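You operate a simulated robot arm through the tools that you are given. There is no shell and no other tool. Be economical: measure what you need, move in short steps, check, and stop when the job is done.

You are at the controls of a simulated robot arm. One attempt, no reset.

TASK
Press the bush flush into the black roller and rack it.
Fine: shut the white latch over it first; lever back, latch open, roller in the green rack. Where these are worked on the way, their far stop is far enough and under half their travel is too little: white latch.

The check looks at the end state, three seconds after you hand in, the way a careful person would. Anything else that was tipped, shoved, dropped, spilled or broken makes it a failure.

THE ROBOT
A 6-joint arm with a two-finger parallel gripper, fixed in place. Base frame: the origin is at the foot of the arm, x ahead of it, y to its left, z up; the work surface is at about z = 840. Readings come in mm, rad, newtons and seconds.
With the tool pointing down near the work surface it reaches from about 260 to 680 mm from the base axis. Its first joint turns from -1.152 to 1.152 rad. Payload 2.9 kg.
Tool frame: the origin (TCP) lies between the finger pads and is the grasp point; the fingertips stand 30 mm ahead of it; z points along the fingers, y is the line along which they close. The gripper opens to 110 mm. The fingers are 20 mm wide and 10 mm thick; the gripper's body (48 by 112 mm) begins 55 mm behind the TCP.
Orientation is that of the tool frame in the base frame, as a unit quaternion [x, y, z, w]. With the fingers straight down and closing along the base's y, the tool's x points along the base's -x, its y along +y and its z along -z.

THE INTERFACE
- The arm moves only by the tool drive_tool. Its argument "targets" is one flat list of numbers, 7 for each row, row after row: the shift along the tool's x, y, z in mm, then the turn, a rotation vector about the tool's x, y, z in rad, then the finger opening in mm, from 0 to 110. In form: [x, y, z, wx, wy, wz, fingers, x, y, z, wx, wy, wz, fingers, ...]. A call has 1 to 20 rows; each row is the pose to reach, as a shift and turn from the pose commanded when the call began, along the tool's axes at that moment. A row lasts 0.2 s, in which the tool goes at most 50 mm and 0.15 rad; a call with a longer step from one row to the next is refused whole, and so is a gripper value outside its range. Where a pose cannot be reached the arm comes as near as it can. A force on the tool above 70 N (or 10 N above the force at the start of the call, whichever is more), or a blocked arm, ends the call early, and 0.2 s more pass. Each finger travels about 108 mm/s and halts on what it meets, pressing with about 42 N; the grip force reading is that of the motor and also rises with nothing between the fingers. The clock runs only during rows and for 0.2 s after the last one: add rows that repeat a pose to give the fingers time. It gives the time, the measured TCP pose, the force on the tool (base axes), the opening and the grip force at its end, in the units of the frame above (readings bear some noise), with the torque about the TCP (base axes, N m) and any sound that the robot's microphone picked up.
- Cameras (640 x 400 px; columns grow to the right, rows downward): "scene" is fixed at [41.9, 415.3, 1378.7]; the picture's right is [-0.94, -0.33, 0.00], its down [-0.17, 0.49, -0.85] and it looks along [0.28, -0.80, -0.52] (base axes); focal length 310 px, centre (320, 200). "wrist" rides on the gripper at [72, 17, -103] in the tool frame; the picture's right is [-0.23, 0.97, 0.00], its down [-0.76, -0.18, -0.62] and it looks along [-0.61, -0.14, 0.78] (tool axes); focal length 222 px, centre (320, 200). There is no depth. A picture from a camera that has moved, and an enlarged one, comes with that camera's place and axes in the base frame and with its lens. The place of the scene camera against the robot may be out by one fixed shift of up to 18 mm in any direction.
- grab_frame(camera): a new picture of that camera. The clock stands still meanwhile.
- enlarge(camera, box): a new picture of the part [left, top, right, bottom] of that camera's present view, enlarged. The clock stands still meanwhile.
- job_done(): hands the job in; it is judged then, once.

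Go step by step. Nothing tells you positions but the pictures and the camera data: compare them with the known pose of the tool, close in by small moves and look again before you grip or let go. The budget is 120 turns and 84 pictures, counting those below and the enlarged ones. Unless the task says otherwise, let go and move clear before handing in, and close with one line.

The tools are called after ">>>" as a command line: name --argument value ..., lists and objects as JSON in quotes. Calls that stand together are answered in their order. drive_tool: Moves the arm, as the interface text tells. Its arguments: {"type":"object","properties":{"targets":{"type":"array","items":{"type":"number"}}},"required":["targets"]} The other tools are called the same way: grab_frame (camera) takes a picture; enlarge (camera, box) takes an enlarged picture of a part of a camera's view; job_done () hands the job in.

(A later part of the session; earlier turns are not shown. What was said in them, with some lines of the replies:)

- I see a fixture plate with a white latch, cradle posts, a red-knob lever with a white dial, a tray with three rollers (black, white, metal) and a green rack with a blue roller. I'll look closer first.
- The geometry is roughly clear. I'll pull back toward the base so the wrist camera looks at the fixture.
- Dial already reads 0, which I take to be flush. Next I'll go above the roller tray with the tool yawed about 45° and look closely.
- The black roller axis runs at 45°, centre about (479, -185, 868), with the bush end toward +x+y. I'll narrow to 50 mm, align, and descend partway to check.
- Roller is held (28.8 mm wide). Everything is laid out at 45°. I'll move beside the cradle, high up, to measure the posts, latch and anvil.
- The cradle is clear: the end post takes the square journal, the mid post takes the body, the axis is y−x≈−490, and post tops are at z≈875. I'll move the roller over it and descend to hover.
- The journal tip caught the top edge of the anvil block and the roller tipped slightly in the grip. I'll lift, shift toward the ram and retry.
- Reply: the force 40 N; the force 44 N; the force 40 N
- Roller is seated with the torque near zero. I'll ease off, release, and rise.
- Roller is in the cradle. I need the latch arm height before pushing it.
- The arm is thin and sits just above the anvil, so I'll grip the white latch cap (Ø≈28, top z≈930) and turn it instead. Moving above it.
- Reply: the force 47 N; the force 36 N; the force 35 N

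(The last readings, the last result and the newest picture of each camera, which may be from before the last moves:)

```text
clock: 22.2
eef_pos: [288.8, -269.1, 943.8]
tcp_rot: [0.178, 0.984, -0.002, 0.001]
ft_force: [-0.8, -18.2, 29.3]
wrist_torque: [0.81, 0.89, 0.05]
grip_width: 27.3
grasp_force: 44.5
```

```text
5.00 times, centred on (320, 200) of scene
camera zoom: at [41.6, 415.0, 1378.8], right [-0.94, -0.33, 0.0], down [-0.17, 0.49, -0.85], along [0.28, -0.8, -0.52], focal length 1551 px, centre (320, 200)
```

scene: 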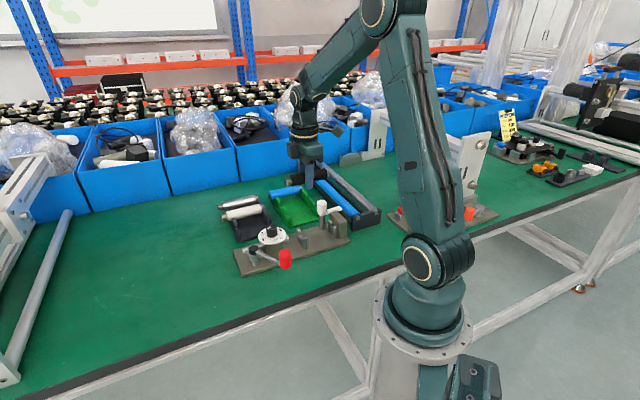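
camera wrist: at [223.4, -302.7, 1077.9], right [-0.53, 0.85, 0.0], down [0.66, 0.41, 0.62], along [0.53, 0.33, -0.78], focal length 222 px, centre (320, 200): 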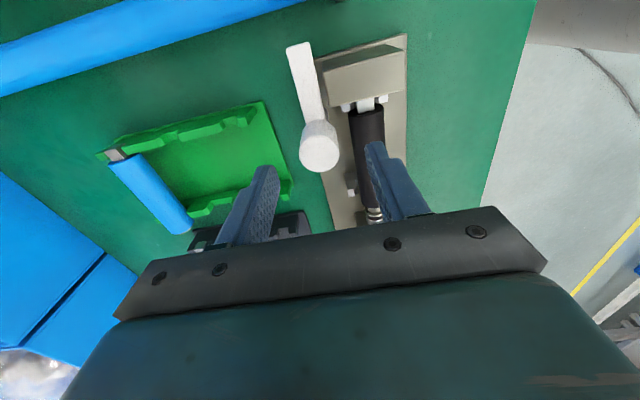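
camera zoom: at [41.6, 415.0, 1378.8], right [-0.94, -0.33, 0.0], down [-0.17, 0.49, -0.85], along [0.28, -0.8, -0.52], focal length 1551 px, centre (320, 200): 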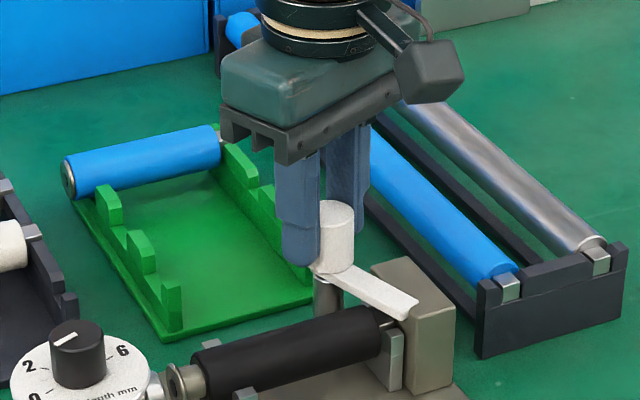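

>>> drive_tool --targets '[0, -1, -0.5, 0, 0, 0.12, 10, 0, -1, -0.5, 0, 0, 0.24, 10, 0, -1, -0.5, 0, 0, 0.36, 10, 0, -1, -0.5, 0, 0, 0.46, 10, 0, -1, -0.5, 0, 0, 0.46, 10]'

>>> enlarge --camera "scene" --box '[270, 160, 370, 240]'

```text
clock: 23.4
eef_pos: [286.2, -268.4, 944.2]
tcp_rot: [0.399, 0.917, -0.002, 0.001]
ft_force: [-11.2, -26.3, 21.9]
wrist_torque: [0.41, 0.04, 0.68]
grip_width: 27.6
grasp_force: 45.3
```

```text
5.00 times, centred on (320, 200) of scene
camera zoom: at [41.4, 414.8, 1378.9], right [-0.94, -0.33, 0.0], down [-0.17, 0.49, -0.85], along [0.28, -0.8, -0.52], focal length 1551 px, centre (320, 200)
```

zoom: 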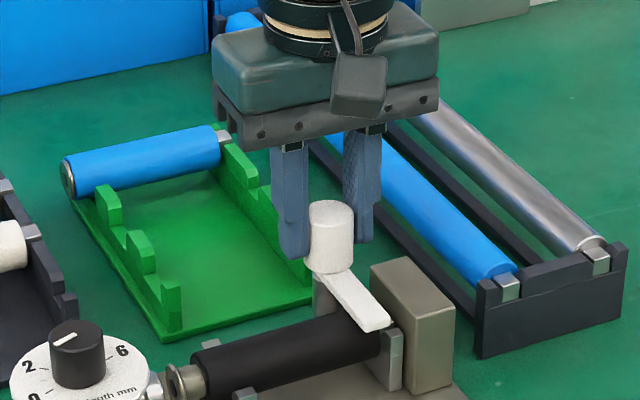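

Latch arm now lies over the roller and the torque has risen at its stop. I'll release and rise to look.

>>> drive_tool --targets '[0, 0, 0, 0, 0, 0, 30, 0, 0, 0, 0, 0, 0, 45, 0, 0, -15, 0, 0, 0, 45, 0, 0, -50, 0, 0, 0, 45, 0, 0, -80, 0, 0, 0, 45]'

>>> grab_frame --camera "wrist"

>>> enlarge --camera "scene" --box '[230, 190, 360, 285]'

```text
clock: 24.6
eef_pos: [289.5, -268.7, 1021.9]
tcp_rot: [0.396, 0.918, 0.0, 0.0]
ft_force: [-0.8, 0.6, -0.1]
wrist_torque: [-0.01, -0.02, 0.01]
grip_width: 45.0
grasp_force: 0.1
```

```text
35 pictures are left
camera wrist: at [252.0, -201.5, 1125.7], right [0.86, 0.5, 0.0], down [0.39, -0.68, 0.62], along [0.31, -0.54, -0.78], focal length 222 px, centre (320, 200)
```

wrist: 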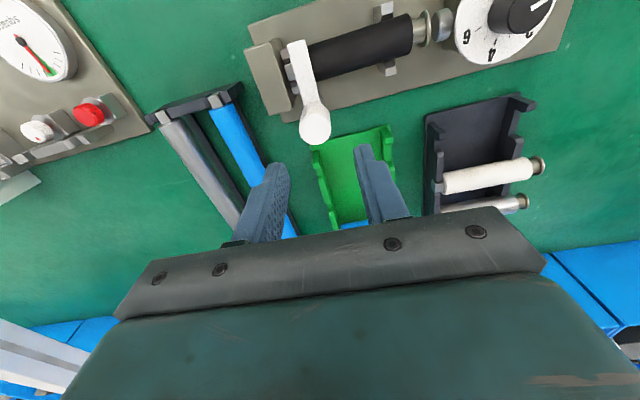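

```text
4.21 times, centred on (295, 238) of scene
camera zoom: at [41.9, 415.3, 1378.7], right [-0.94, -0.33, 0.0], down [-0.17, 0.49, -0.85], along [0.28, -0.8, -0.52], focal length 1306 px, centre (425, 42)
```

zoom: 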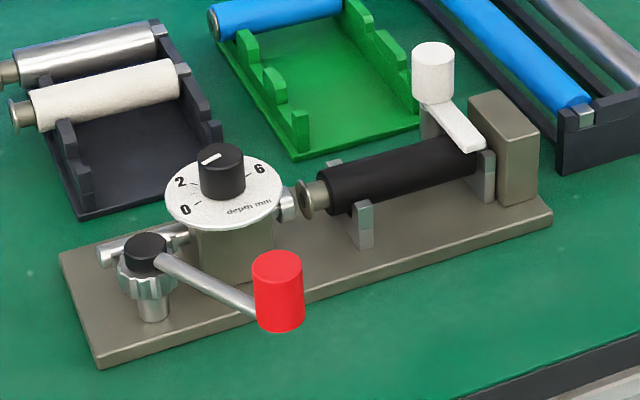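

Latch is closed over the roller. The lever pinion is at about (393,-67) and the red knob at about (292,-44, top ≈925–930). Turning it clockwise from above drives the ram toward the roller. Going above the knob.

>>> drive_tool --targets '[27, 26, 0, 0, 0, -0.1, 60, 54, 52, 0, 0, 0, -0.2, 60, 81, 78, 5, 0, 0, -0.3, 60, 108, 104, 10, 0, 0, -0.4, 60, 135, 130, 15, 0, 0, -0.5, 60, 161.4, 156.6, 22, 0, 0, -0.6, 60, 161.4, 156.6, 22, 0, 0, -0.6, 60]'

>>> grab_frame --camera "wrist"

>>> enlarge --camera "scene" --box '[210, 150, 370, 290]'

```text
clock: 26.2
eef_pos: [289.4, -43.0, 1003.1]
tcp_rot: [0.107, 0.994, 0.001, 0.0]
ft_force: [0.2, -0.5, -0.2]
wrist_torque: [0.02, 0.01, -0.01]
grip_width: 60.1
grasp_force: 0.0
```

```text
33 pictures are left
camera wrist: at [222.4, -9.4, 1108.6], right [0.43, 0.9, 0.0], down [0.71, -0.34, 0.62], along [0.56, -0.27, -0.78], focal length 222 px, centre (320, 200)
```

wrist: 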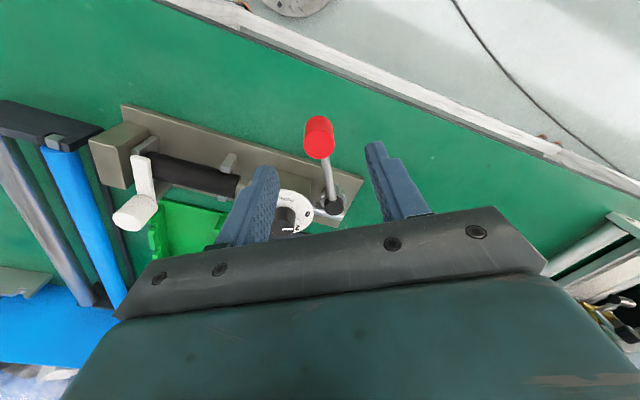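

```text
2.86 times, centred on (290, 220) of scene
camera zoom: at [41.9, 415.3, 1378.7], right [-0.94, -0.33, 0.0], down [-0.17, 0.49, -0.85], along [0.28, -0.8, -0.52], focal length 886 px, centre (406, 143)
```

zoom: 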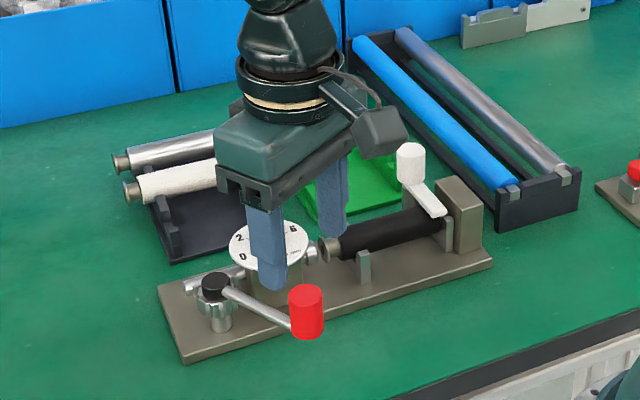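

>>> drive_tool --targets '[-2.8, -0.4, 35, 0, 0, 0, 60, -2.8, -0.4, 70, 0, 0, 0, 60, -2.8, -0.4, 70, 0, 0, 0, 44, -2.8, -0.4, 70, 0, 0, 0, 36, -2.8, -0.4, 70, 0, 0, 0, 20, -2.8, -0.4, 70, 0, 0, 0, 10]'

>>> enlarge --camera "scene" --box '[230, 190, 330, 290]'

```text
clock: 27.6
eef_pos: [292.5, -44.8, 930.1]
tcp_rot: [0.106, 0.994, 0.0, 0.0]
ft_force: [-0.5, 1.0, -10.1]
wrist_torque: [-0.56, -0.58, 0.08]
grip_width: 25.7
grasp_force: 44.8
```

```text
4.00 times, centred on (280, 240) of scene
camera zoom: at [41.9, 415.3, 1378.7], right [-0.94, -0.33, 0.0], down [-0.17, 0.49, -0.85], along [0.28, -0.8, -0.52], focal length 1241 px, centre (480, 40)
```

zoom: 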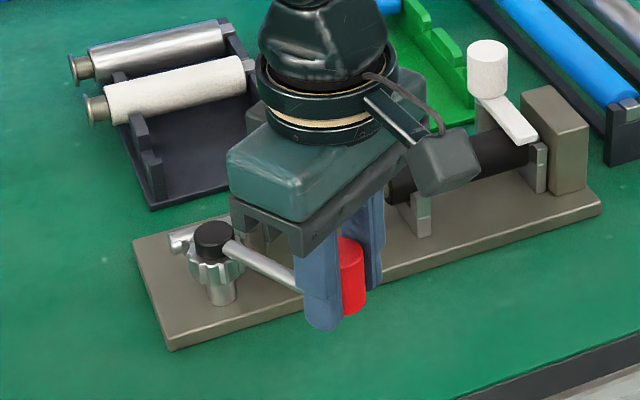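

>>> drive_tool --targets '[-0.87, 13.35, 0, 0, 0, 0.13, 10, -3.46, 26.5, 0, 0, 0, 0.26, 10, -7.74, 39.2, 0, 0, 0, 0.39, 10]'

```text
clock: 28.4
eef_pos: [308.5, -8.5, 931.0]
tcp_rot: [0.299, 0.954, 0.001, 0.002]
ft_force: [10.0, -8.4, -33.4]
wrist_torque: [0.43, -0.39, 0.04]
grip_width: 26.1
grasp_force: 45.1
```

>>> drive_tool --targets '[-1.9, 13.2, 0.6, 0, 0, 0.13, 10, -4.4, 26.2, 0.6, 0, 0, 0.26, 10, -8.7, 38.8, 0.6, 0, 0, 0.39, 10, -14.4, 50.7, 0.6, 0, 0, 0.52, 10]'

>>> enlarge --camera "scene" --box '[200, 180, 360, 300]'

```text
clock: 29.4
eef_pos: [351.3, 23.2, 933.1]
tcp_rot: [0.536, 0.844, -0.001, 0.002]
ft_force: [9.6, -23.0, -23.5]
wrist_torque: [0.27, -0.75, 0.05]
grip_width: 25.8
grasp_force: 45.0
```

```text
3.33 times, centred on (280, 240) of scene
camera zoom: at [42.4, 414.7, 1378.8], right [-0.94, -0.33, 0.0], down [-0.17, 0.49, -0.85], along [0.28, -0.8, -0.52], focal length 1034 px, centre (453, 67)
```

zoom: 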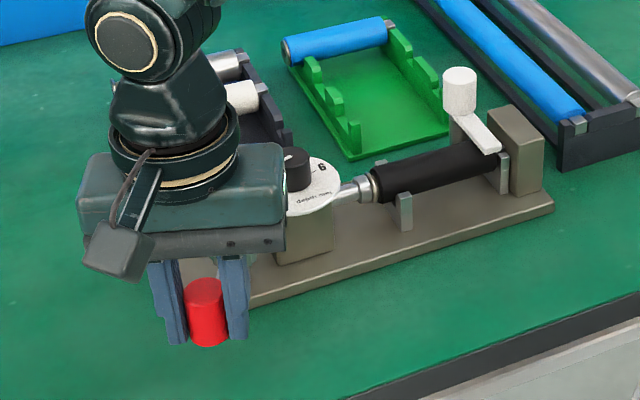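

>>> drive_tool --targets '[-1.9, 12.1, 0.5, 0, 0, 0.12, 10, -4.1, 24, 0.5, 0, 0, 0.24, 10, -7.6, 35.6, 0.5, 0, 0, 0.36, 10]'

>>> enlarge --camera "scene" --box '[240, 190, 350, 270]'

```text
clock: 30.2
eef_pos: [367.9, 31.5, 928.5]
tcp_rot: [0.67, 0.742, -0.018, -0.014]
ft_force: [-19.4, -4.0, 18.1]
wrist_torque: [0.25, -1.22, -0.19]
grip_width: 26.7
grasp_force: 45.1
stopped in row 3: the force on the tool passed its limit at 81 N (the readings are from after the stop); the commanded pose is now the measured one
```

```text
5.00 times, centred on (295, 230) of scene
camera zoom: at [41.1, 415.2, 1378.7], right [-0.94, -0.33, 0.0], down [-0.17, 0.49, -0.85], along [0.28, -0.8, -0.52], focal length 1551 px, centre (445, 50)
```

zoom: 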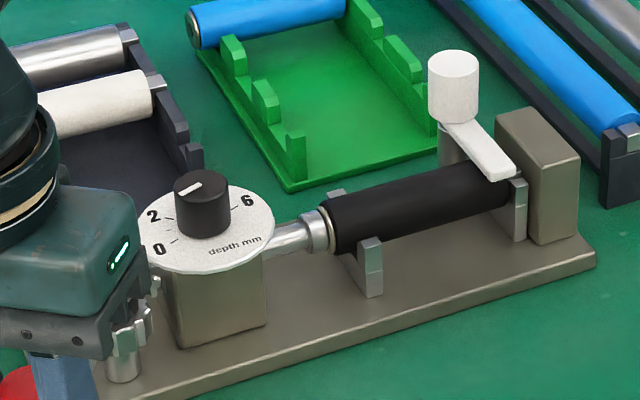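

>>> enlarge --camera "scene" --box '[290, 215, 330, 250]'

>>> enlarge --camera "scene" --box '[205, 180, 305, 300]'

```text
11.43 times, centred on (310, 232) of scene
camera zoom: at [41.1, 415.2, 1378.7], right [-0.94, -0.33, 0.0], down [-0.17, 0.49, -0.85], along [0.28, -0.8, -0.52], focal length 3545 px, centre (434, -171)
```

zoom: 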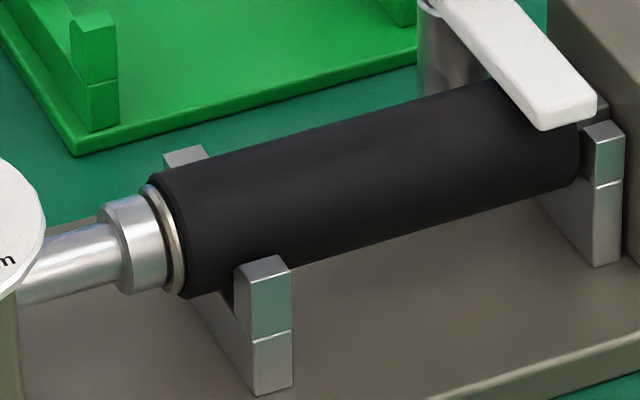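

```text
3.33 times, centred on (255, 240) of scene
camera zoom: at [41.1, 415.2, 1378.7], right [-0.94, -0.33, 0.0], down [-0.17, 0.49, -0.85], along [0.28, -0.8, -0.52], focal length 1034 px, centre (537, 67)
```

zoom: 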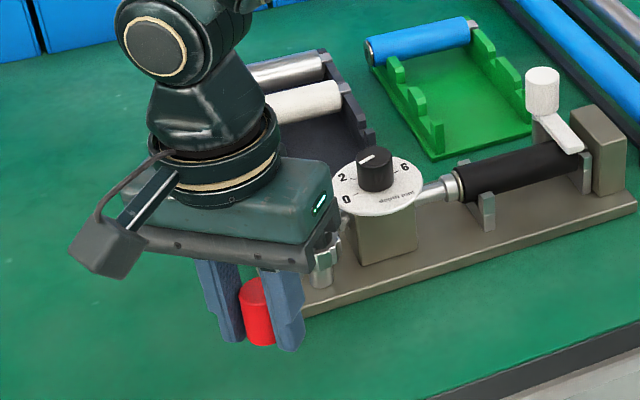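

The bush is nearly in. I'll keep pushing tangentially in small steps to see whether it is at its stop.

>>> drive_tool --targets '[0, 3, 0, 0, 0, 0.03, 10, -0.2, 6, 0, 0, 0, 0.06, 10, -0.5, 9, 0, 0, 0, 0.09, 10]'

>>> enlarge --camera "scene" --box '[290, 215, 330, 250]'

```text
clock: 31.0
eef_pos: [367.9, 31.9, 926.5]
tcp_rot: [0.702, 0.711, -0.029, -0.021]
ft_force: [-56.8, -14.3, 29.2]
wrist_torque: [-0.23, -0.94, -0.37]
grip_width: 27.3
grasp_force: 45.0
```

```text
11.43 times, centred on (310, 232) of scene
camera zoom: at [40.0, 414.9, 1378.9], right [-0.94, -0.33, 0.0], down [-0.17, 0.49, -0.85], along [0.28, -0.8, -0.52], focal length 3545 px, centre (434, -171)
```

zoom: 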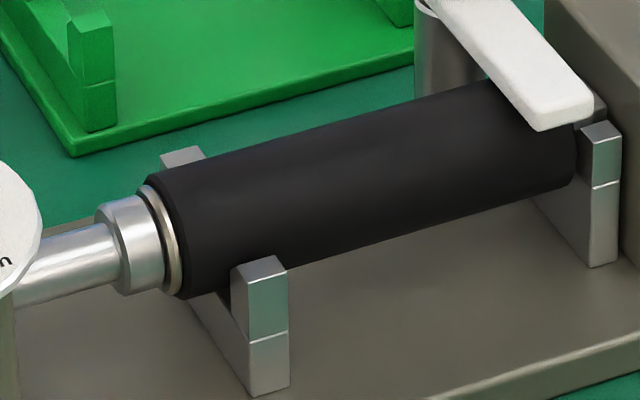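

It is at a hard stop and the flange is against the roller face. I'll release the knob, level the tool, regrip and swing the lever back.

>>> drive_tool --targets '[0, -6, 0, 0, 0, 0, 20, 0, -9, 0, 0, 0, 0, 36, 0, -9, -2, -0.02, 0, -0.06, 44, 0, -9, -3, -0.046, 0.003, -0.15, 44, 0, -9, -3, -0.046, 0.003, -0.25, 44, 0, -9, -3, -0.046, 0.003, -0.25, 44]'

>>> enlarge --camera "scene" --box '[205, 190, 335, 300]'

```text
clock: 32.4
eef_pos: [369.4, 32.2, 932.7]
tcp_rot: [0.607, 0.795, 0.003, 0.001]
ft_force: [0.9, -0.1, 1.4]
wrist_torque: [-0.04, 0.01, -0.02]
grip_width: 43.6
grasp_force: 0.1
```

```text
3.64 times, centred on (270, 245) of scene
camera zoom: at [41.9, 415.3, 1378.7], right [-0.94, -0.33, 0.0], down [-0.17, 0.49, -0.85], along [0.28, -0.8, -0.52], focal length 1128 px, centre (502, 36)
```

zoom: 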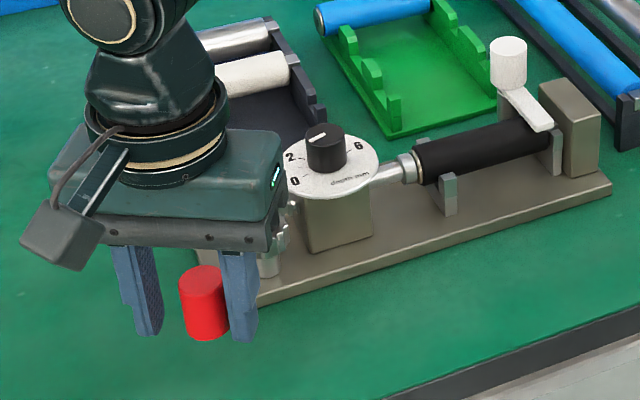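

>>> drive_tool --targets '[0, 0, 0, 0, 0, 0, 34, 0, 0, 0, 0, 0, 0, 20, 0, 0, 0, 0, 0, 0, 10, -0.85, -13.1, 0, 0, 0, -0.13, 10, -3.4, -26, 0, 0, 0, -0.26, 10, -7.6, -38.4, 0, 0, 0, -0.39, 10, -13.3, -50.2, 0, 0, 0, -0.52, 10]'

```text
clock: 34.0
eef_pos: [322.9, 8.6, 930.7]
tcp_rot: [0.38, 0.925, 0.003, -0.002]
ft_force: [-19.1, 26.0, -8.9]
wrist_torque: [-0.48, 0.57, 0.12]
grip_width: 25.8
grasp_force: 44.7
```

>>> drive_tool --targets '[0.6, -13.2, 0, 0, 0, -0.13, 10, -1.9, -26.2, 0, 0, 0, -0.26, 10, -6.1, -38.8, 0, 0, 0, -0.39, 10, -11.9, -50.7, 0, 0, 0, -0.52, 10, -16.3, -57.6, 0, 0, 0, -0.6, 10]'

>>> enlarge --camera "scene" --box '[230, 190, 350, 290]'

```text
clock: 35.2
eef_pos: [290.6, -44.9, 930.4]
tcp_rot: [0.092, 0.996, 0.002, -0.003]
ft_force: [-26.3, 16.4, 13.5]
wrist_torque: [-0.51, 0.19, 0.1]
grip_width: 25.7
grasp_force: 44.7
```

```text
4.00 times, centred on (290, 240) of scene
camera zoom: at [41.0, 415.7, 1378.6], right [-0.94, -0.33, 0.0], down [-0.17, 0.49, -0.85], along [0.28, -0.8, -0.52], focal length 1241 px, centre (440, 40)
```

zoom: 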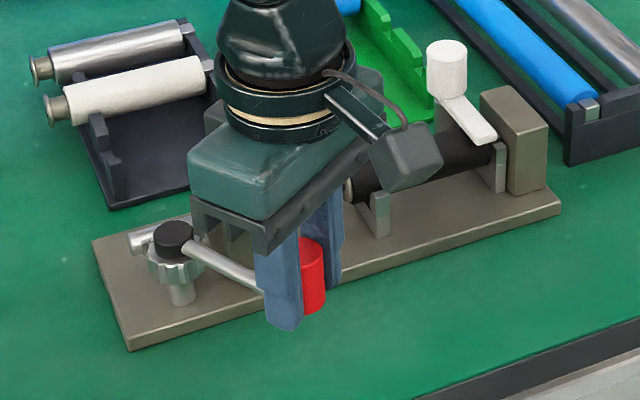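

>>> drive_tool --targets '[1, 0.5, 0, 0, 0, 0, 30, 1, 0.5, 0, 0, 0, 0, 44, 1, 0.5, 0, 0, 0, 0, 46, 1, 0.5, -30, 0, 0, 0, 46, 1, 0.5, -75, 0, 0, 0, 46]'

>>> enlarge --camera "scene" --box '[250, 200, 340, 275]'

```text
clock: 36.4
eef_pos: [295.6, -49.7, 1009.4]
tcp_rot: [0.093, 0.996, 0.001, 0.001]
ft_force: [0.5, 0.9, 0.7]
wrist_torque: [0.01, -0.01, 0.0]
grip_width: 46.1
grasp_force: 0.0
```

```text
5.33 times, centred on (295, 238) of scene
camera zoom: at [41.9, 415.3, 1378.7], right [-0.94, -0.33, 0.0], down [-0.17, 0.49, -0.85], along [0.28, -0.8, -0.52], focal length 1654 px, centre (453, 0)
```

zoom: 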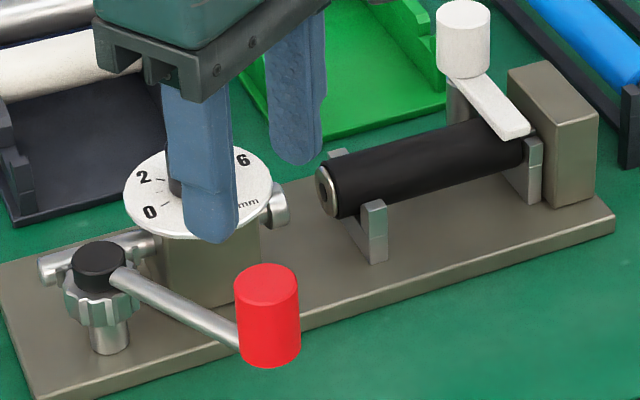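

Bush is flush and the lever is back at its start. Next I'll open the latch by gripping its cap again and turning it back.

>>> drive_tool --targets '[-5, -36, 0, 0, 0, 0.1, 50, -10, -72, 0, 0, 0, 0.2, 50, -15, -108, 0, 0, 0, 0.3, 50, -20, -144, 0, 0, 0, 0.4, 50, -25, -180, 0, 0, 0, 0.5, 50, -29.2, -216.7, 0, 0, 0, 0.6, 50, -29.2, -216.7, 25, 0, 0, 0.6, 50]'

>>> grab_frame --camera "wrist"

```text
clock: 38.0
eef_pos: [284.9, -261.6, 982.3]
tcp_rot: [0.384, 0.923, 0.002, 0.002]
ft_force: [0.0, -0.5, 0.1]
wrist_torque: [0.0, 0.0, 0.0]
grip_width: 49.9
grasp_force: 0.0
```

```text
22 pictures are left
camera wrist: at [244.4, -196.6, 1085.1], right [0.85, 0.53, 0.01], down [0.41, -0.67, 0.62], along [0.33, -0.53, -0.78], focal length 222 px, centre (320, 200)
```

wrist: 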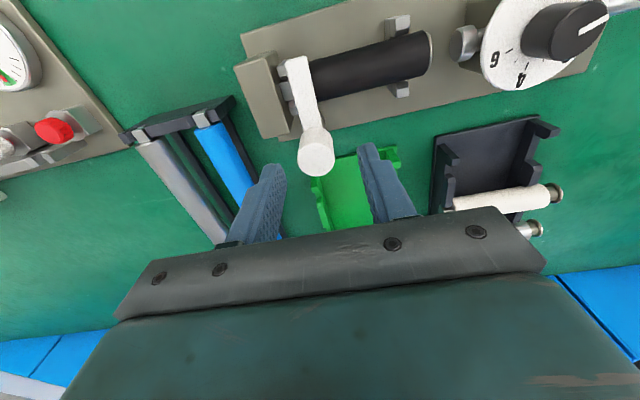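

>>> drive_tool --targets '[-3.4, -2.8, 13, 0, 0, 0, 50, -3.4, -2.8, 26, 0, 0, 0, 50, -3.4, -2.8, 38, 0, 0, 0, 50, -3.4, -2.8, 38, 0, 0, 0, 36, -3.4, -2.8, 38, 0, 0, 0, 20, -3.4, -2.8, 38, 0, 0, 0, 10]'

```text
clock: 39.4
eef_pos: [283.8, -266.1, 942.6]
tcp_rot: [0.385, 0.923, 0.001, 0.002]
ft_force: [-2.0, -3.7, -5.3]
wrist_torque: [-0.99, 0.28, 0.02]
grip_width: 27.6
grasp_force: 44.6
```

>>> drive_tool --targets '[0, 0, 0, 0, 0, -0.13, 10, 0, 0, 0, 0, 0, -0.27, 10, 0, 0, 0, 0, 0, -0.41, 10, 0, 0, 0, 0, 0, -0.55, 10]'

```text
clock: 40.4
eef_pos: [284.0, -267.1, 942.0]
tcp_rot: [0.118, 0.993, 0.0, 0.003]
ft_force: [0.7, -1.9, -0.8]
wrist_torque: [-0.25, 0.52, 0.04]
grip_width: 27.5
grasp_force: 44.8
```

>>> drive_tool --targets '[0, 0, 0, 0, 0, -0.14, 10, 0, 0, 0, 0, 0, -0.28, 10, 0, 0, 0, 0, 0, -0.42, 10, 0, 0, 0, 0, 0, -0.56, 10, 0, 0, 0, 0, 0, -0.7, 10, 0, 0, 0, 0, 0, -0.84, 10, 0, 0, 0, 0, 0, -0.98, 10, 0, 0, 0, 0, 0, -1.03, 10]'

>>> enlarge --camera "scene" --box '[270, 160, 370, 250]'

```text
clock: 42.2
eef_pos: [283.8, -268.2, 942.4]
tcp_rot: [-0.386, 0.922, 0.0, 0.001]
ft_force: [6.4, -12.6, -28.5]
wrist_torque: [0.42, 0.31, -0.28]
grip_width: 27.5
grasp_force: 45.4
```

```text
4.44 times, centred on (320, 205) of scene
camera zoom: at [42.3, 414.7, 1378.8], right [-0.94, -0.33, 0.0], down [-0.17, 0.49, -0.85], along [0.28, -0.8, -0.52], focal length 1378 px, centre (320, 178)
```

zoom: 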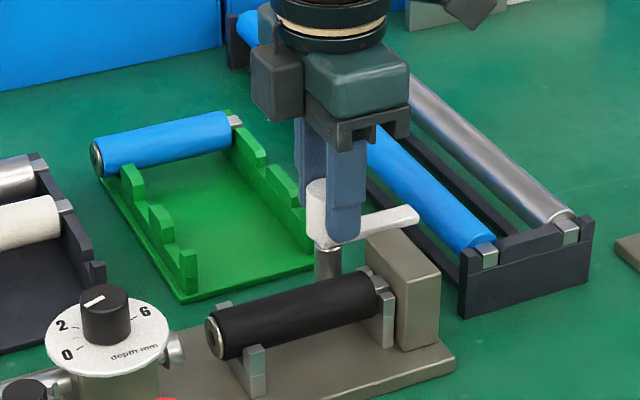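

>>> drive_tool --targets '[0, 0, 0, 0, 0, 0, 34, 0, 0, 0, 0, 0, 0, 50, 0, 0, -20, 0, 0, 0, 50, 0, 0, -60, 0, 0, 0, 50, 0, 0, -80, 0, 0, 0, 50]'

>>> grab_frame --camera "wrist"

>>> enlarge --camera "wrist" --box '[100, 80, 340, 240]'

```text
clock: 43.4
eef_pos: [283.8, -268.5, 1022.4]
tcp_rot: [-0.386, 0.923, -0.001, 0.003]
ft_force: [0.4, 0.0, 0.5]
wrist_torque: [0.02, 0.0, 0.01]
grip_width: 50.0
grasp_force: 0.1
```

```text
20 pictures are left
camera wrist: at [221.0, -307.4, 1125.5], right [-0.53, 0.85, 0.0], down [0.66, 0.42, 0.63], along [0.53, 0.33, -0.78], focal length 222 px, centre (320, 200)
```

wrist: 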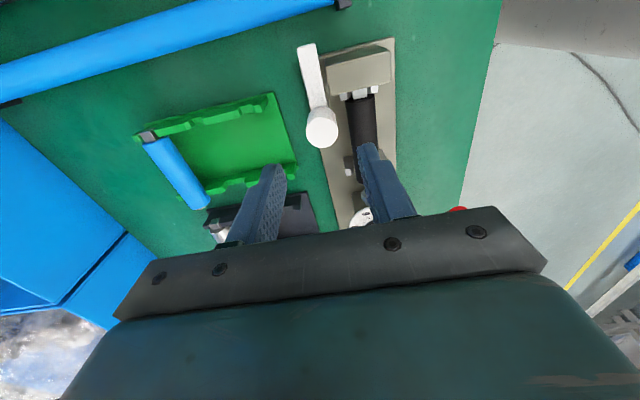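

```text
2.50 times, centred on (220, 160) of wrist
camera zoom: at [221.0, -307.4, 1125.5], right [-0.53, 0.85, 0.0], down [0.66, 0.42, 0.63], along [0.53, 0.33, -0.78], focal length 555 px, centre (570, 300)
```

zoom: 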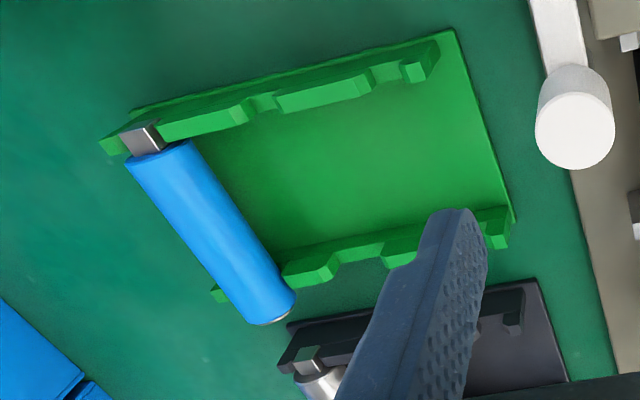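

Latch is open. The rack has free slots at y−x≈−754 and −669, and I'll use the last one. First I pick the roller from the cradle.

>>> drive_tool --targets '[-25, 20, 0, 0, 0, 0, 50, -51, 40.9, 0, 0, 0, 0, 50, -51, 40.9, 45, 0, 0, 0, 50, -51, 40.9, 90, 0, 0, 0, 50, -51, 40.9, 100, 0, 0, 0, 50, -51, 40.9, 100, 0, 0, 0, 50]'

>>> grab_frame --camera "wrist"

```text
clock: 44.8
eef_pos: [291.0, -202.6, 922.4]
tcp_rot: [-0.386, 0.923, -0.001, 0.004]
ft_force: [0.2, 0.1, -0.9]
wrist_torque: [0.0, -0.02, 0.02]
grip_width: 50.1
grasp_force: 0.0
```

```text
18 pictures are left
camera wrist: at [227.3, -241.7, 1026.9], right [-0.53, 0.85, 0.0], down [0.66, 0.42, 0.63], along [0.53, 0.33, -0.78], focal length 222 px, centre (320, 200)
```

wrist: 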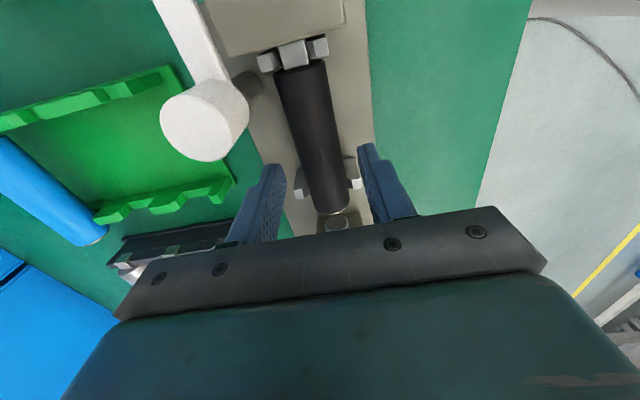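

>>> drive_tool --targets '[0, 0, 12, 0, 0, 0, 50, 0, 0, 24, 0, 0, 0, 50, 0, 0, 35, 0, 0, 0, 50, 0, 0, 35, 0, 0, 0, 36, 0, 0, 35, 0, 0, 0, 20, 0, 0, 35, 0, 0, 0, 10, 0, 0, 35, 0, 0, 0, 10]'

>>> drive_tool --targets '[0, 0, -6, 0, 0, 0, 10, -1, 0, -16, 0, 0, 0, 10, -2, 0, -40, 0, 0, 0, 10, -2, 0, -80, 0, 0, 0, 10, -2, 0, -115, 0, 0, 0, 10]'

>>> enlarge --camera "scene" --box '[230, 140, 370, 270]'

```text
clock: 46.4
eef_pos: [291.9, -203.0, 888.0]
tcp_rot: [-0.385, 0.923, 0.0, 0.003]
ft_force: [5.1, -2.0, -0.9]
wrist_torque: [-0.09, -0.03, -0.21]
grip_width: 28.9
grasp_force: 42.2
```

```text
clock: 47.6
eef_pos: [289.7, -201.1, 1003.4]
tcp_rot: [-0.386, 0.923, 0.0, 0.003]
ft_force: [-0.5, 0.0, -2.5]
wrist_torque: [0.0, -0.01, 0.06]
grip_width: 29.2
grasp_force: 42.1
```

```text
3.08 times, centred on (300, 205) of scene
camera zoom: at [41.9, 415.3, 1378.7], right [-0.94, -0.33, 0.0], down [-0.17, 0.49, -0.85], along [0.28, -0.8, -0.52], focal length 954 px, centre (382, 185)
```

zoom: 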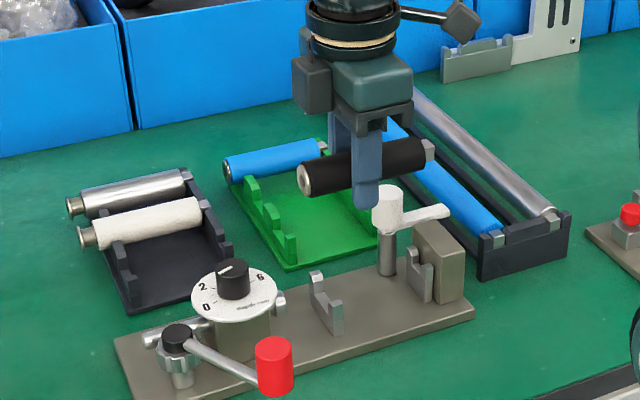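

>>> drive_tool --targets '[3, -42, 0, 0, 0, 0, 10, 6, -84, 0, 0, 0, 0, 10, 9.5, -125.9, 0, 0, 0, 0.007, 10, 9.5, -125.9, 40, 0, 0, 0.007, 10, 9.5, -125.9, 60, 0, 0, 0.007, 10, 9.5, -125.9, 60, 0, 0, 0.007, 10]'

>>> grab_frame --camera "wrist"

>>> enlarge --camera "scene" --box '[250, 150, 350, 240]'

```text
clock: 49.0
eef_pos: [374.4, -296.5, 944.4]
tcp_rot: [-0.383, 0.924, 0.0, 0.004]
ft_force: [-0.4, 0.1, -1.7]
wrist_torque: [0.0, 0.0, 0.0]
grip_width: 28.6
grasp_force: 41.8
```

```text
16 pictures are left
camera wrist: at [311.6, -334.4, 1048.5], right [-0.53, 0.85, 0.0], down [0.66, 0.41, 0.63], along [0.53, 0.33, -0.78], focal length 222 px, centre (320, 200)
```

wrist: 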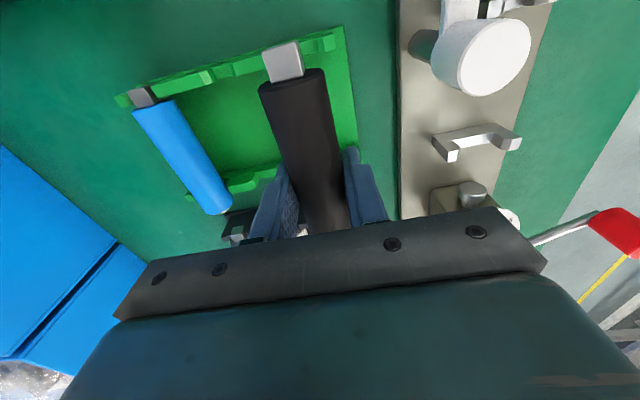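

```text
4.44 times, centred on (300, 195) of scene
camera zoom: at [41.9, 415.3, 1378.7], right [-0.94, -0.33, 0.0], down [-0.17, 0.49, -0.85], along [0.28, -0.8, -0.52], focal length 1378 px, centre (409, 222)
```

zoom: 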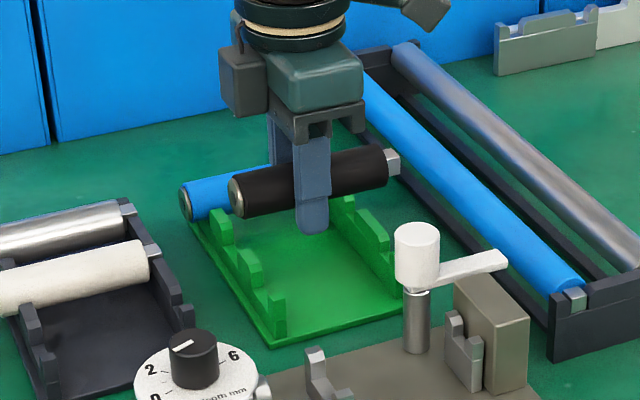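

>>> enlarge --camera "wrist" --box '[110, 20, 370, 220]'

```text
2.00 times, centred on (240, 120) of wrist
camera zoom: at [311.6, -334.4, 1048.5], right [-0.53, 0.85, 0.0], down [0.66, 0.41, 0.63], along [0.53, 0.33, -0.78], focal length 444 px, centre (480, 360)
```

zoom: 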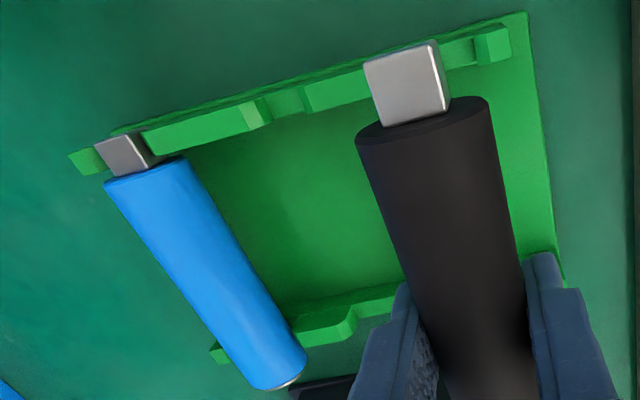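

>>> drive_tool --targets '[-1, 4, 10, 0, 0, 0, 10, -1, 4, 20, 0, 0, 0, 10, -1, 4, 28, 0, 0, 0, 10, -1, 4, 28, 0, 0, 0, 10]'

>>> enlarge --camera "wrist" --box '[180, 10, 380, 170]'

>>> enlarge --camera "scene" --box '[270, 170, 350, 235]'

```text
clock: 50.0
eef_pos: [372.1, -291.0, 915.0]
tcp_rot: [-0.383, 0.924, 0.0, 0.002]
ft_force: [-0.3, 0.4, -0.9]
wrist_torque: [0.02, 0.01, 0.02]
grip_width: 29.0
grasp_force: 42.2
```

```text
2.50 times, centred on (280, 90) of wrist
camera zoom: at [308.3, -329.3, 1019.0], right [-0.53, 0.85, 0.0], down [0.66, 0.41, 0.63], along [0.53, 0.33, -0.78], focal length 555 px, centre (420, 475)
```

zoom: 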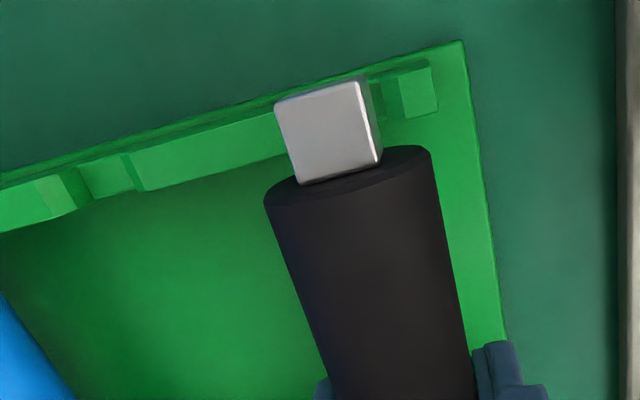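

```text
6.15 times, centred on (310, 202) of scene
camera zoom: at [41.9, 415.3, 1378.7], right [-0.94, -0.33, 0.0], down [-0.17, 0.49, -0.85], along [0.28, -0.8, -0.52], focal length 1909 px, centre (382, 185)
```

zoom: 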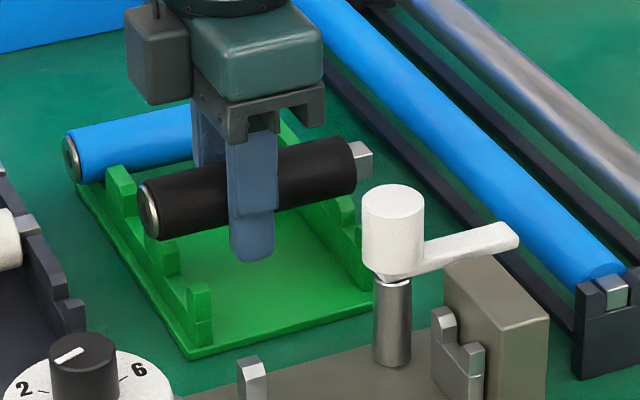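

>>> drive_tool --targets '[0, 3, 4, 0, 0, 0, 10, 0, 3, 9, 0, 0, 0, 10, 0, 3, 14, 0, 0, 0, 10, 0, 3, 14, 0, 0, 0, 10]'

>>> enlarge --camera "wrist" --box '[180, 10, 380, 170]'

>>> enlarge --camera "scene" --box '[270, 170, 350, 235]'

```text
clock: 51.0
eef_pos: [369.0, -290.4, 901.9]
tcp_rot: [-0.383, 0.924, -0.001, 0.002]
ft_force: [0.4, 0.3, -2.2]
wrist_torque: [0.0, -0.02, -0.02]
grip_width: 28.9
grasp_force: 42.0
```

```text
2.50 times, centred on (280, 90) of wrist
camera zoom: at [306.1, -328.3, 1004.7], right [-0.53, 0.85, 0.0], down [0.66, 0.41, 0.63], along [0.53, 0.33, -0.78], focal length 555 px, centre (420, 475)
```

zoom: 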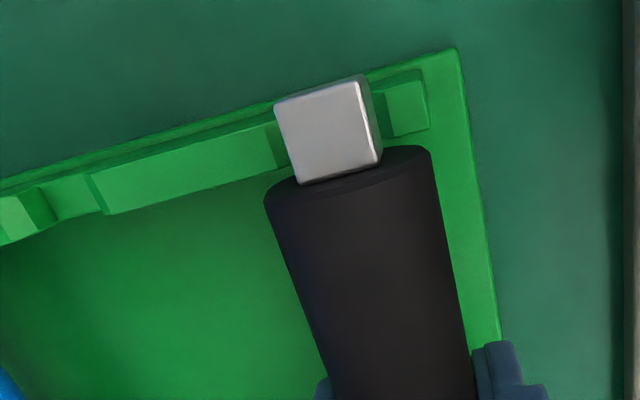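

```text
6.15 times, centred on (310, 202) of scene
camera zoom: at [41.9, 415.3, 1378.7], right [-0.94, -0.33, 0.0], down [-0.17, 0.49, -0.85], along [0.28, -0.8, -0.52], focal length 1909 px, centre (382, 185)
```

zoom: 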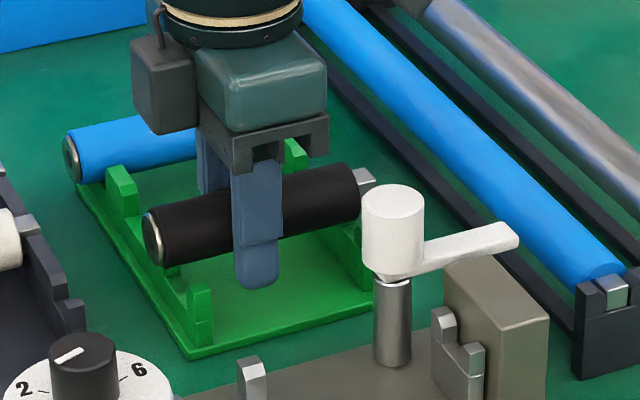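

>>> drive_tool --targets '[0, 0.6, 4, 0, 0, 0, 10, 0, 0.6, 8, 0, 0, 0, 10, 0, 0.6, 11, 0, 0, 0, 10, 0, 0.6, 11, 0, 0, 0, 10]'

>>> enlarge --camera "wrist" --box '[180, 10, 380, 170]'

>>> enlarge --camera "scene" --box '[270, 175, 330, 225]'

```text
clock: 52.0
eef_pos: [370.6, -291.4, 890.6]
tcp_rot: [-0.382, 0.924, -0.001, 0.003]
ft_force: [0.1, -0.4, -0.8]
wrist_torque: [-0.05, 0.03, 0.02]
grip_width: 29.0
grasp_force: 41.4
```

```text
2.50 times, centred on (280, 90) of wrist
camera zoom: at [307.0, -327.7, 994.4], right [-0.53, 0.85, 0.0], down [0.66, 0.41, 0.63], along [0.53, 0.33, -0.78], focal length 555 px, centre (420, 475)
```

zoom: 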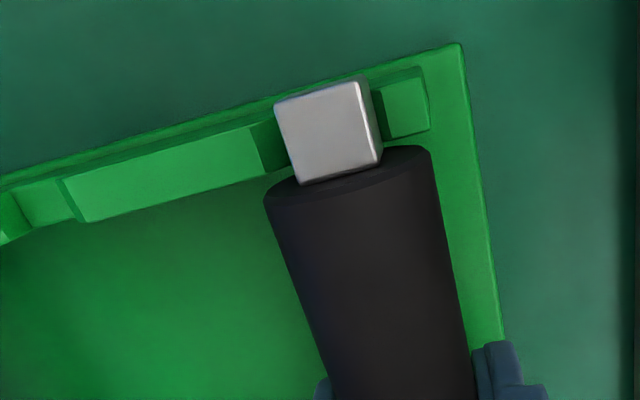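

```text
8.00 times, centred on (300, 200) of scene
camera zoom: at [41.9, 415.3, 1378.7], right [-0.94, -0.33, 0.0], down [-0.17, 0.49, -0.85], along [0.28, -0.8, -0.52], focal length 2481 px, centre (480, 200)
```

zoom: 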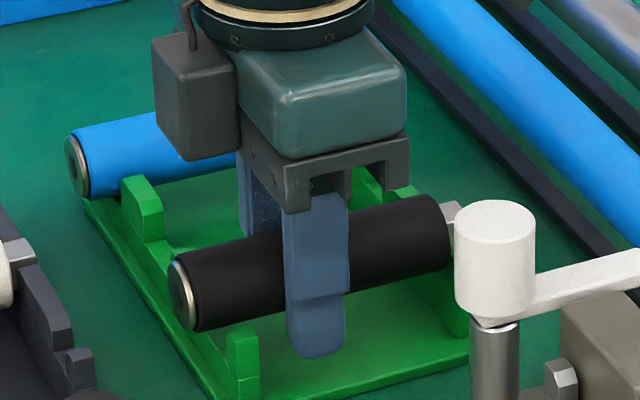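

>>> drive_tool --targets '[0, -1.2, 0, 0, 0, 0, 10, 0, -1.2, 3, 0, 0, 0, 10, 0, -1.2, 6, 0, 0, 0, 10, 0, -1.2, 6, 0, 0, 0, 10]'

>>> enlarge --camera "wrist" --box '[180, 10, 380, 170]'

```text
clock: 53.0
eef_pos: [371.5, -290.8, 885.9]
tcp_rot: [-0.383, 0.924, -0.003, 0.004]
ft_force: [6.1, -6.4, 3.8]
wrist_torque: [-0.3, 0.26, 0.49]
grip_width: 29.0
grasp_force: 42.0
```

```text
2.50 times, centred on (280, 90) of wrist
camera zoom: at [308.5, -328.5, 989.8], right [-0.53, 0.85, -0.01], down [0.66, 0.41, 0.63], along [0.54, 0.33, -0.78], focal length 555 px, centre (420, 475)
```

zoom: 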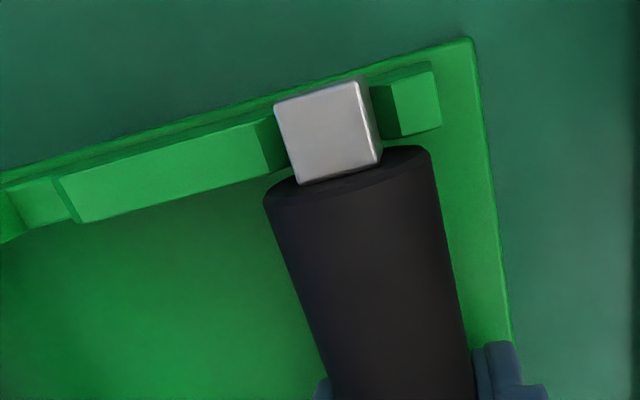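

>>> drive_tool --targets '[0, -1.2, 0, 0, 0, 0, 10, 0, -2.0, 0, 0, 0, 0, 10, 0, -2.0, 2, 0, 0, 0, 10, 0, -2.0, 4, 0, 0, 0, 10, 0, -2.0, 4, 0, 0, 0, 10]'

>>> enlarge --camera "wrist" --box '[180, 10, 380, 170]'

```text
clock: 54.2
eef_pos: [371.6, -292.5, 880.0]
tcp_rot: [-0.383, 0.924, 0.001, 0.001]
ft_force: [-0.6, 0.6, -2.0]
wrist_torque: [0.01, -0.01, -0.02]
grip_width: 29.0
grasp_force: 41.9
```

```text
2.50 times, centred on (280, 90) of wrist
camera zoom: at [308.0, -330.4, 984.0], right [-0.53, 0.85, 0.0], down [0.66, 0.41, 0.63], along [0.53, 0.33, -0.78], focal length 555 px, centre (420, 475)
```

zoom: 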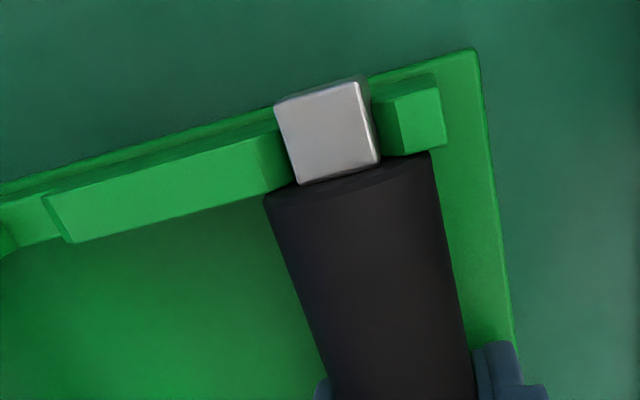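

Journal is now dropping freely into the slot with no lateral force, so I'll continue down to seat it.

>>> drive_tool --targets '[0, 0, 2, 0, 0, 0, 10, 0, 0, 4, 0, 0, 0, 10, 0, 0, 6, 0, 0, 0, 10, 0, 0, 6, 0, 0, 0, 10]'

```text
clock: 55.2
eef_pos: [371.5, -292.6, 877.7]
tcp_rot: [-0.381, 0.924, -0.003, 0.004]
ft_force: [-16.7, 6.8, 52.5]
wrist_torque: [0.08, 0.18, -0.63]
grip_width: 28.6
grasp_force: 42.2
```

>>> enlarge --camera "scene" --box '[270, 175, 330, 225]'

>>> enlarge --camera "wrist" --box '[100, 0, 380, 220]'

```text
8.00 times, centred on (300, 200) of scene
camera zoom: at [40.9, 415.9, 1378.5], right [-0.94, -0.33, 0.0], down [-0.17, 0.49, -0.85], along [0.28, -0.8, -0.52], focal length 2481 px, centre (480, 200)
```

zoom: 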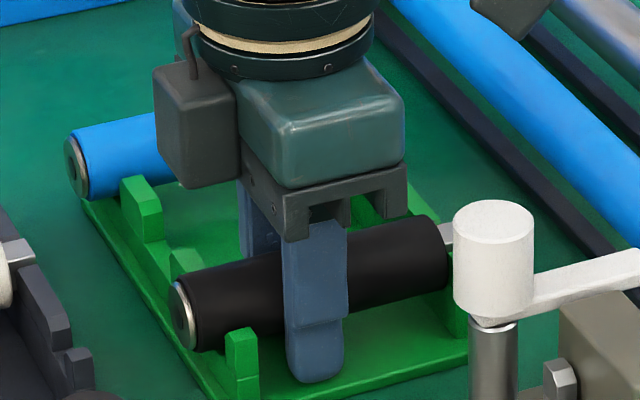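

```text
1.82 times, centred on (240, 110) of wrist
camera zoom: at [308.1, -330.0, 981.5], right [-0.53, 0.85, -0.01], down [0.66, 0.41, 0.63], along [0.54, 0.33, -0.78], focal length 404 px, centre (466, 364)
```

zoom: 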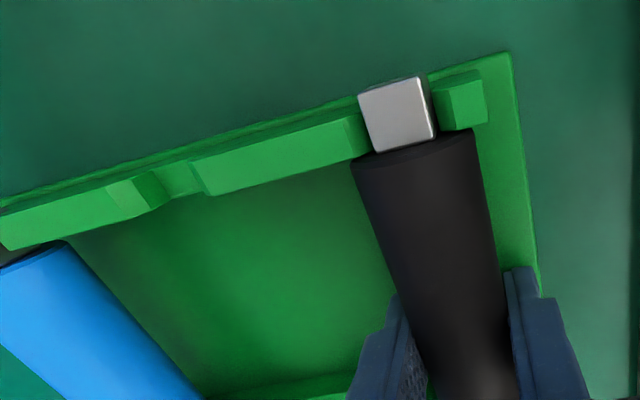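

>>> drive_tool --targets '[0, 1, -2, 0, 0, 0, 10, 0, 1, -3, 0, 0, 0, 10]'

```text
clock: 55.8
eef_pos: [371.9, -292.6, 878.6]
tcp_rot: [-0.383, 0.924, -0.003, 0.003]
ft_force: [-1.1, -6.1, 22.0]
wrist_torque: [-0.04, -0.15, -0.54]
grip_width: 28.8
grasp_force: 41.6
```

Forces are down and both ends are supported. I'll release slowly and rise.

>>> drive_tool --targets '[0, 1, -4, 0, 0, 0, 24, 0, 1, -4, 0, 0, 0, 30, 0, 1, -4, 0, 0, 0, 36, 0, 1, -4, 0, 0, 0, 46, 0, 1, -4, 0, 0, 0, 50, 0, 1, -20, 0, 0, 0, 50, 0, 1, -60, 0, 0, 0, 50, 0, 1, -105, 0, 0, 0, 50]'

>>> enlarge --camera "wrist" --box '[100, 0, 460, 240]'

>>> enlarge --camera "scene" --box '[265, 170, 340, 235]'

```text
clock: 57.6
eef_pos: [371.2, -293.0, 980.8]
tcp_rot: [-0.383, 0.924, 0.0, 0.002]
ft_force: [-0.3, -0.3, -0.1]
wrist_torque: [-0.03, 0.0, -0.01]
grip_width: 49.8
grasp_force: 0.1
```

```text
1.67 times, centred on (280, 120) of wrist
camera zoom: at [308.2, -330.0, 1084.5], right [-0.53, 0.85, 0.0], down [0.66, 0.41, 0.63], along [0.53, 0.33, -0.78], focal length 370 px, centre (387, 333)
```

zoom: 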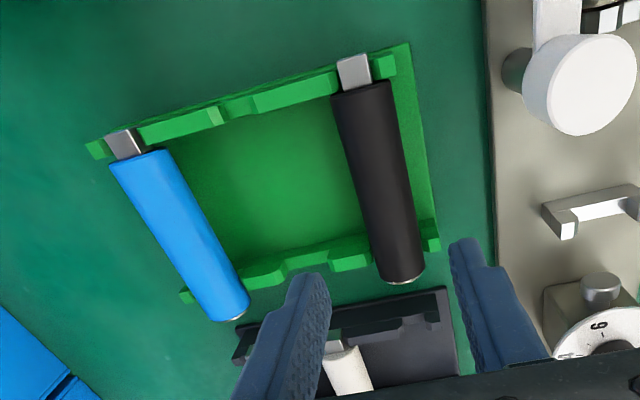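

```text
6.15 times, centred on (302, 202) of scene
camera zoom: at [41.9, 415.3, 1378.7], right [-0.94, -0.33, 0.0], down [-0.17, 0.49, -0.85], along [0.28, -0.8, -0.52], focal length 1909 px, centre (428, 185)
```

zoom: 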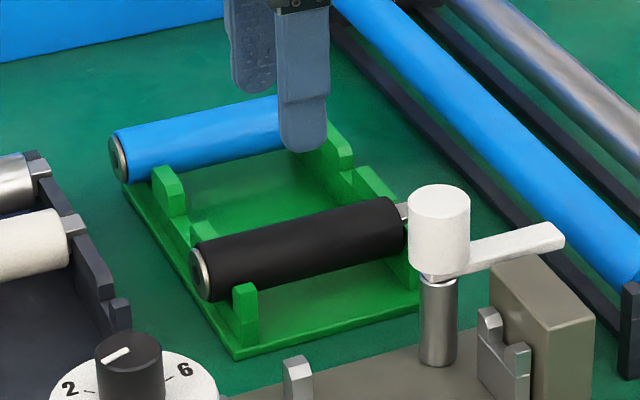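

Roller is racked next to the blue one, parallel and flush. I'll rise clear and take one overall check.

>>> drive_tool --targets '[0, 0, -40, 0, 0, 0, 50, 0, 0, -80, 0, 0, 0, 50]'

>>> enlarge --camera "scene" --box '[200, 150, 380, 290]'

```text
clock: 58.2
eef_pos: [370.5, -288.9, 1061.7]
tcp_rot: [-0.383, 0.924, -0.001, 0.003]
ft_force: [-0.9, 0.0, -0.8]
wrist_torque: [0.05, 0.0, 0.0]
grip_width: 50.1
grasp_force: 0.1
```

```text
2.86 times, centred on (290, 220) of scene
camera zoom: at [41.9, 415.3, 1378.7], right [-0.94, -0.33, 0.0], down [-0.17, 0.49, -0.85], along [0.28, -0.8, -0.52], focal length 886 px, centre (406, 143)
```

zoom: 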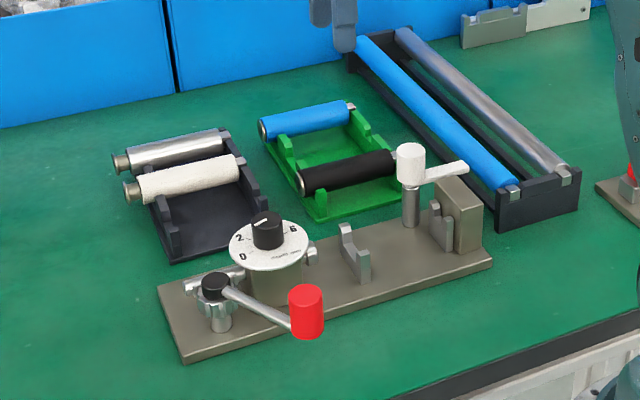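

The lever is back, the latch is open and the black roller sits in the green rack. Nothing else looks disturbed, so I'm handing in.

>>> job_done

```text
The job is handed in.
```

The bush is pressed flush into the black roller and the roller is in the green rack, with the lever back and the latch open.
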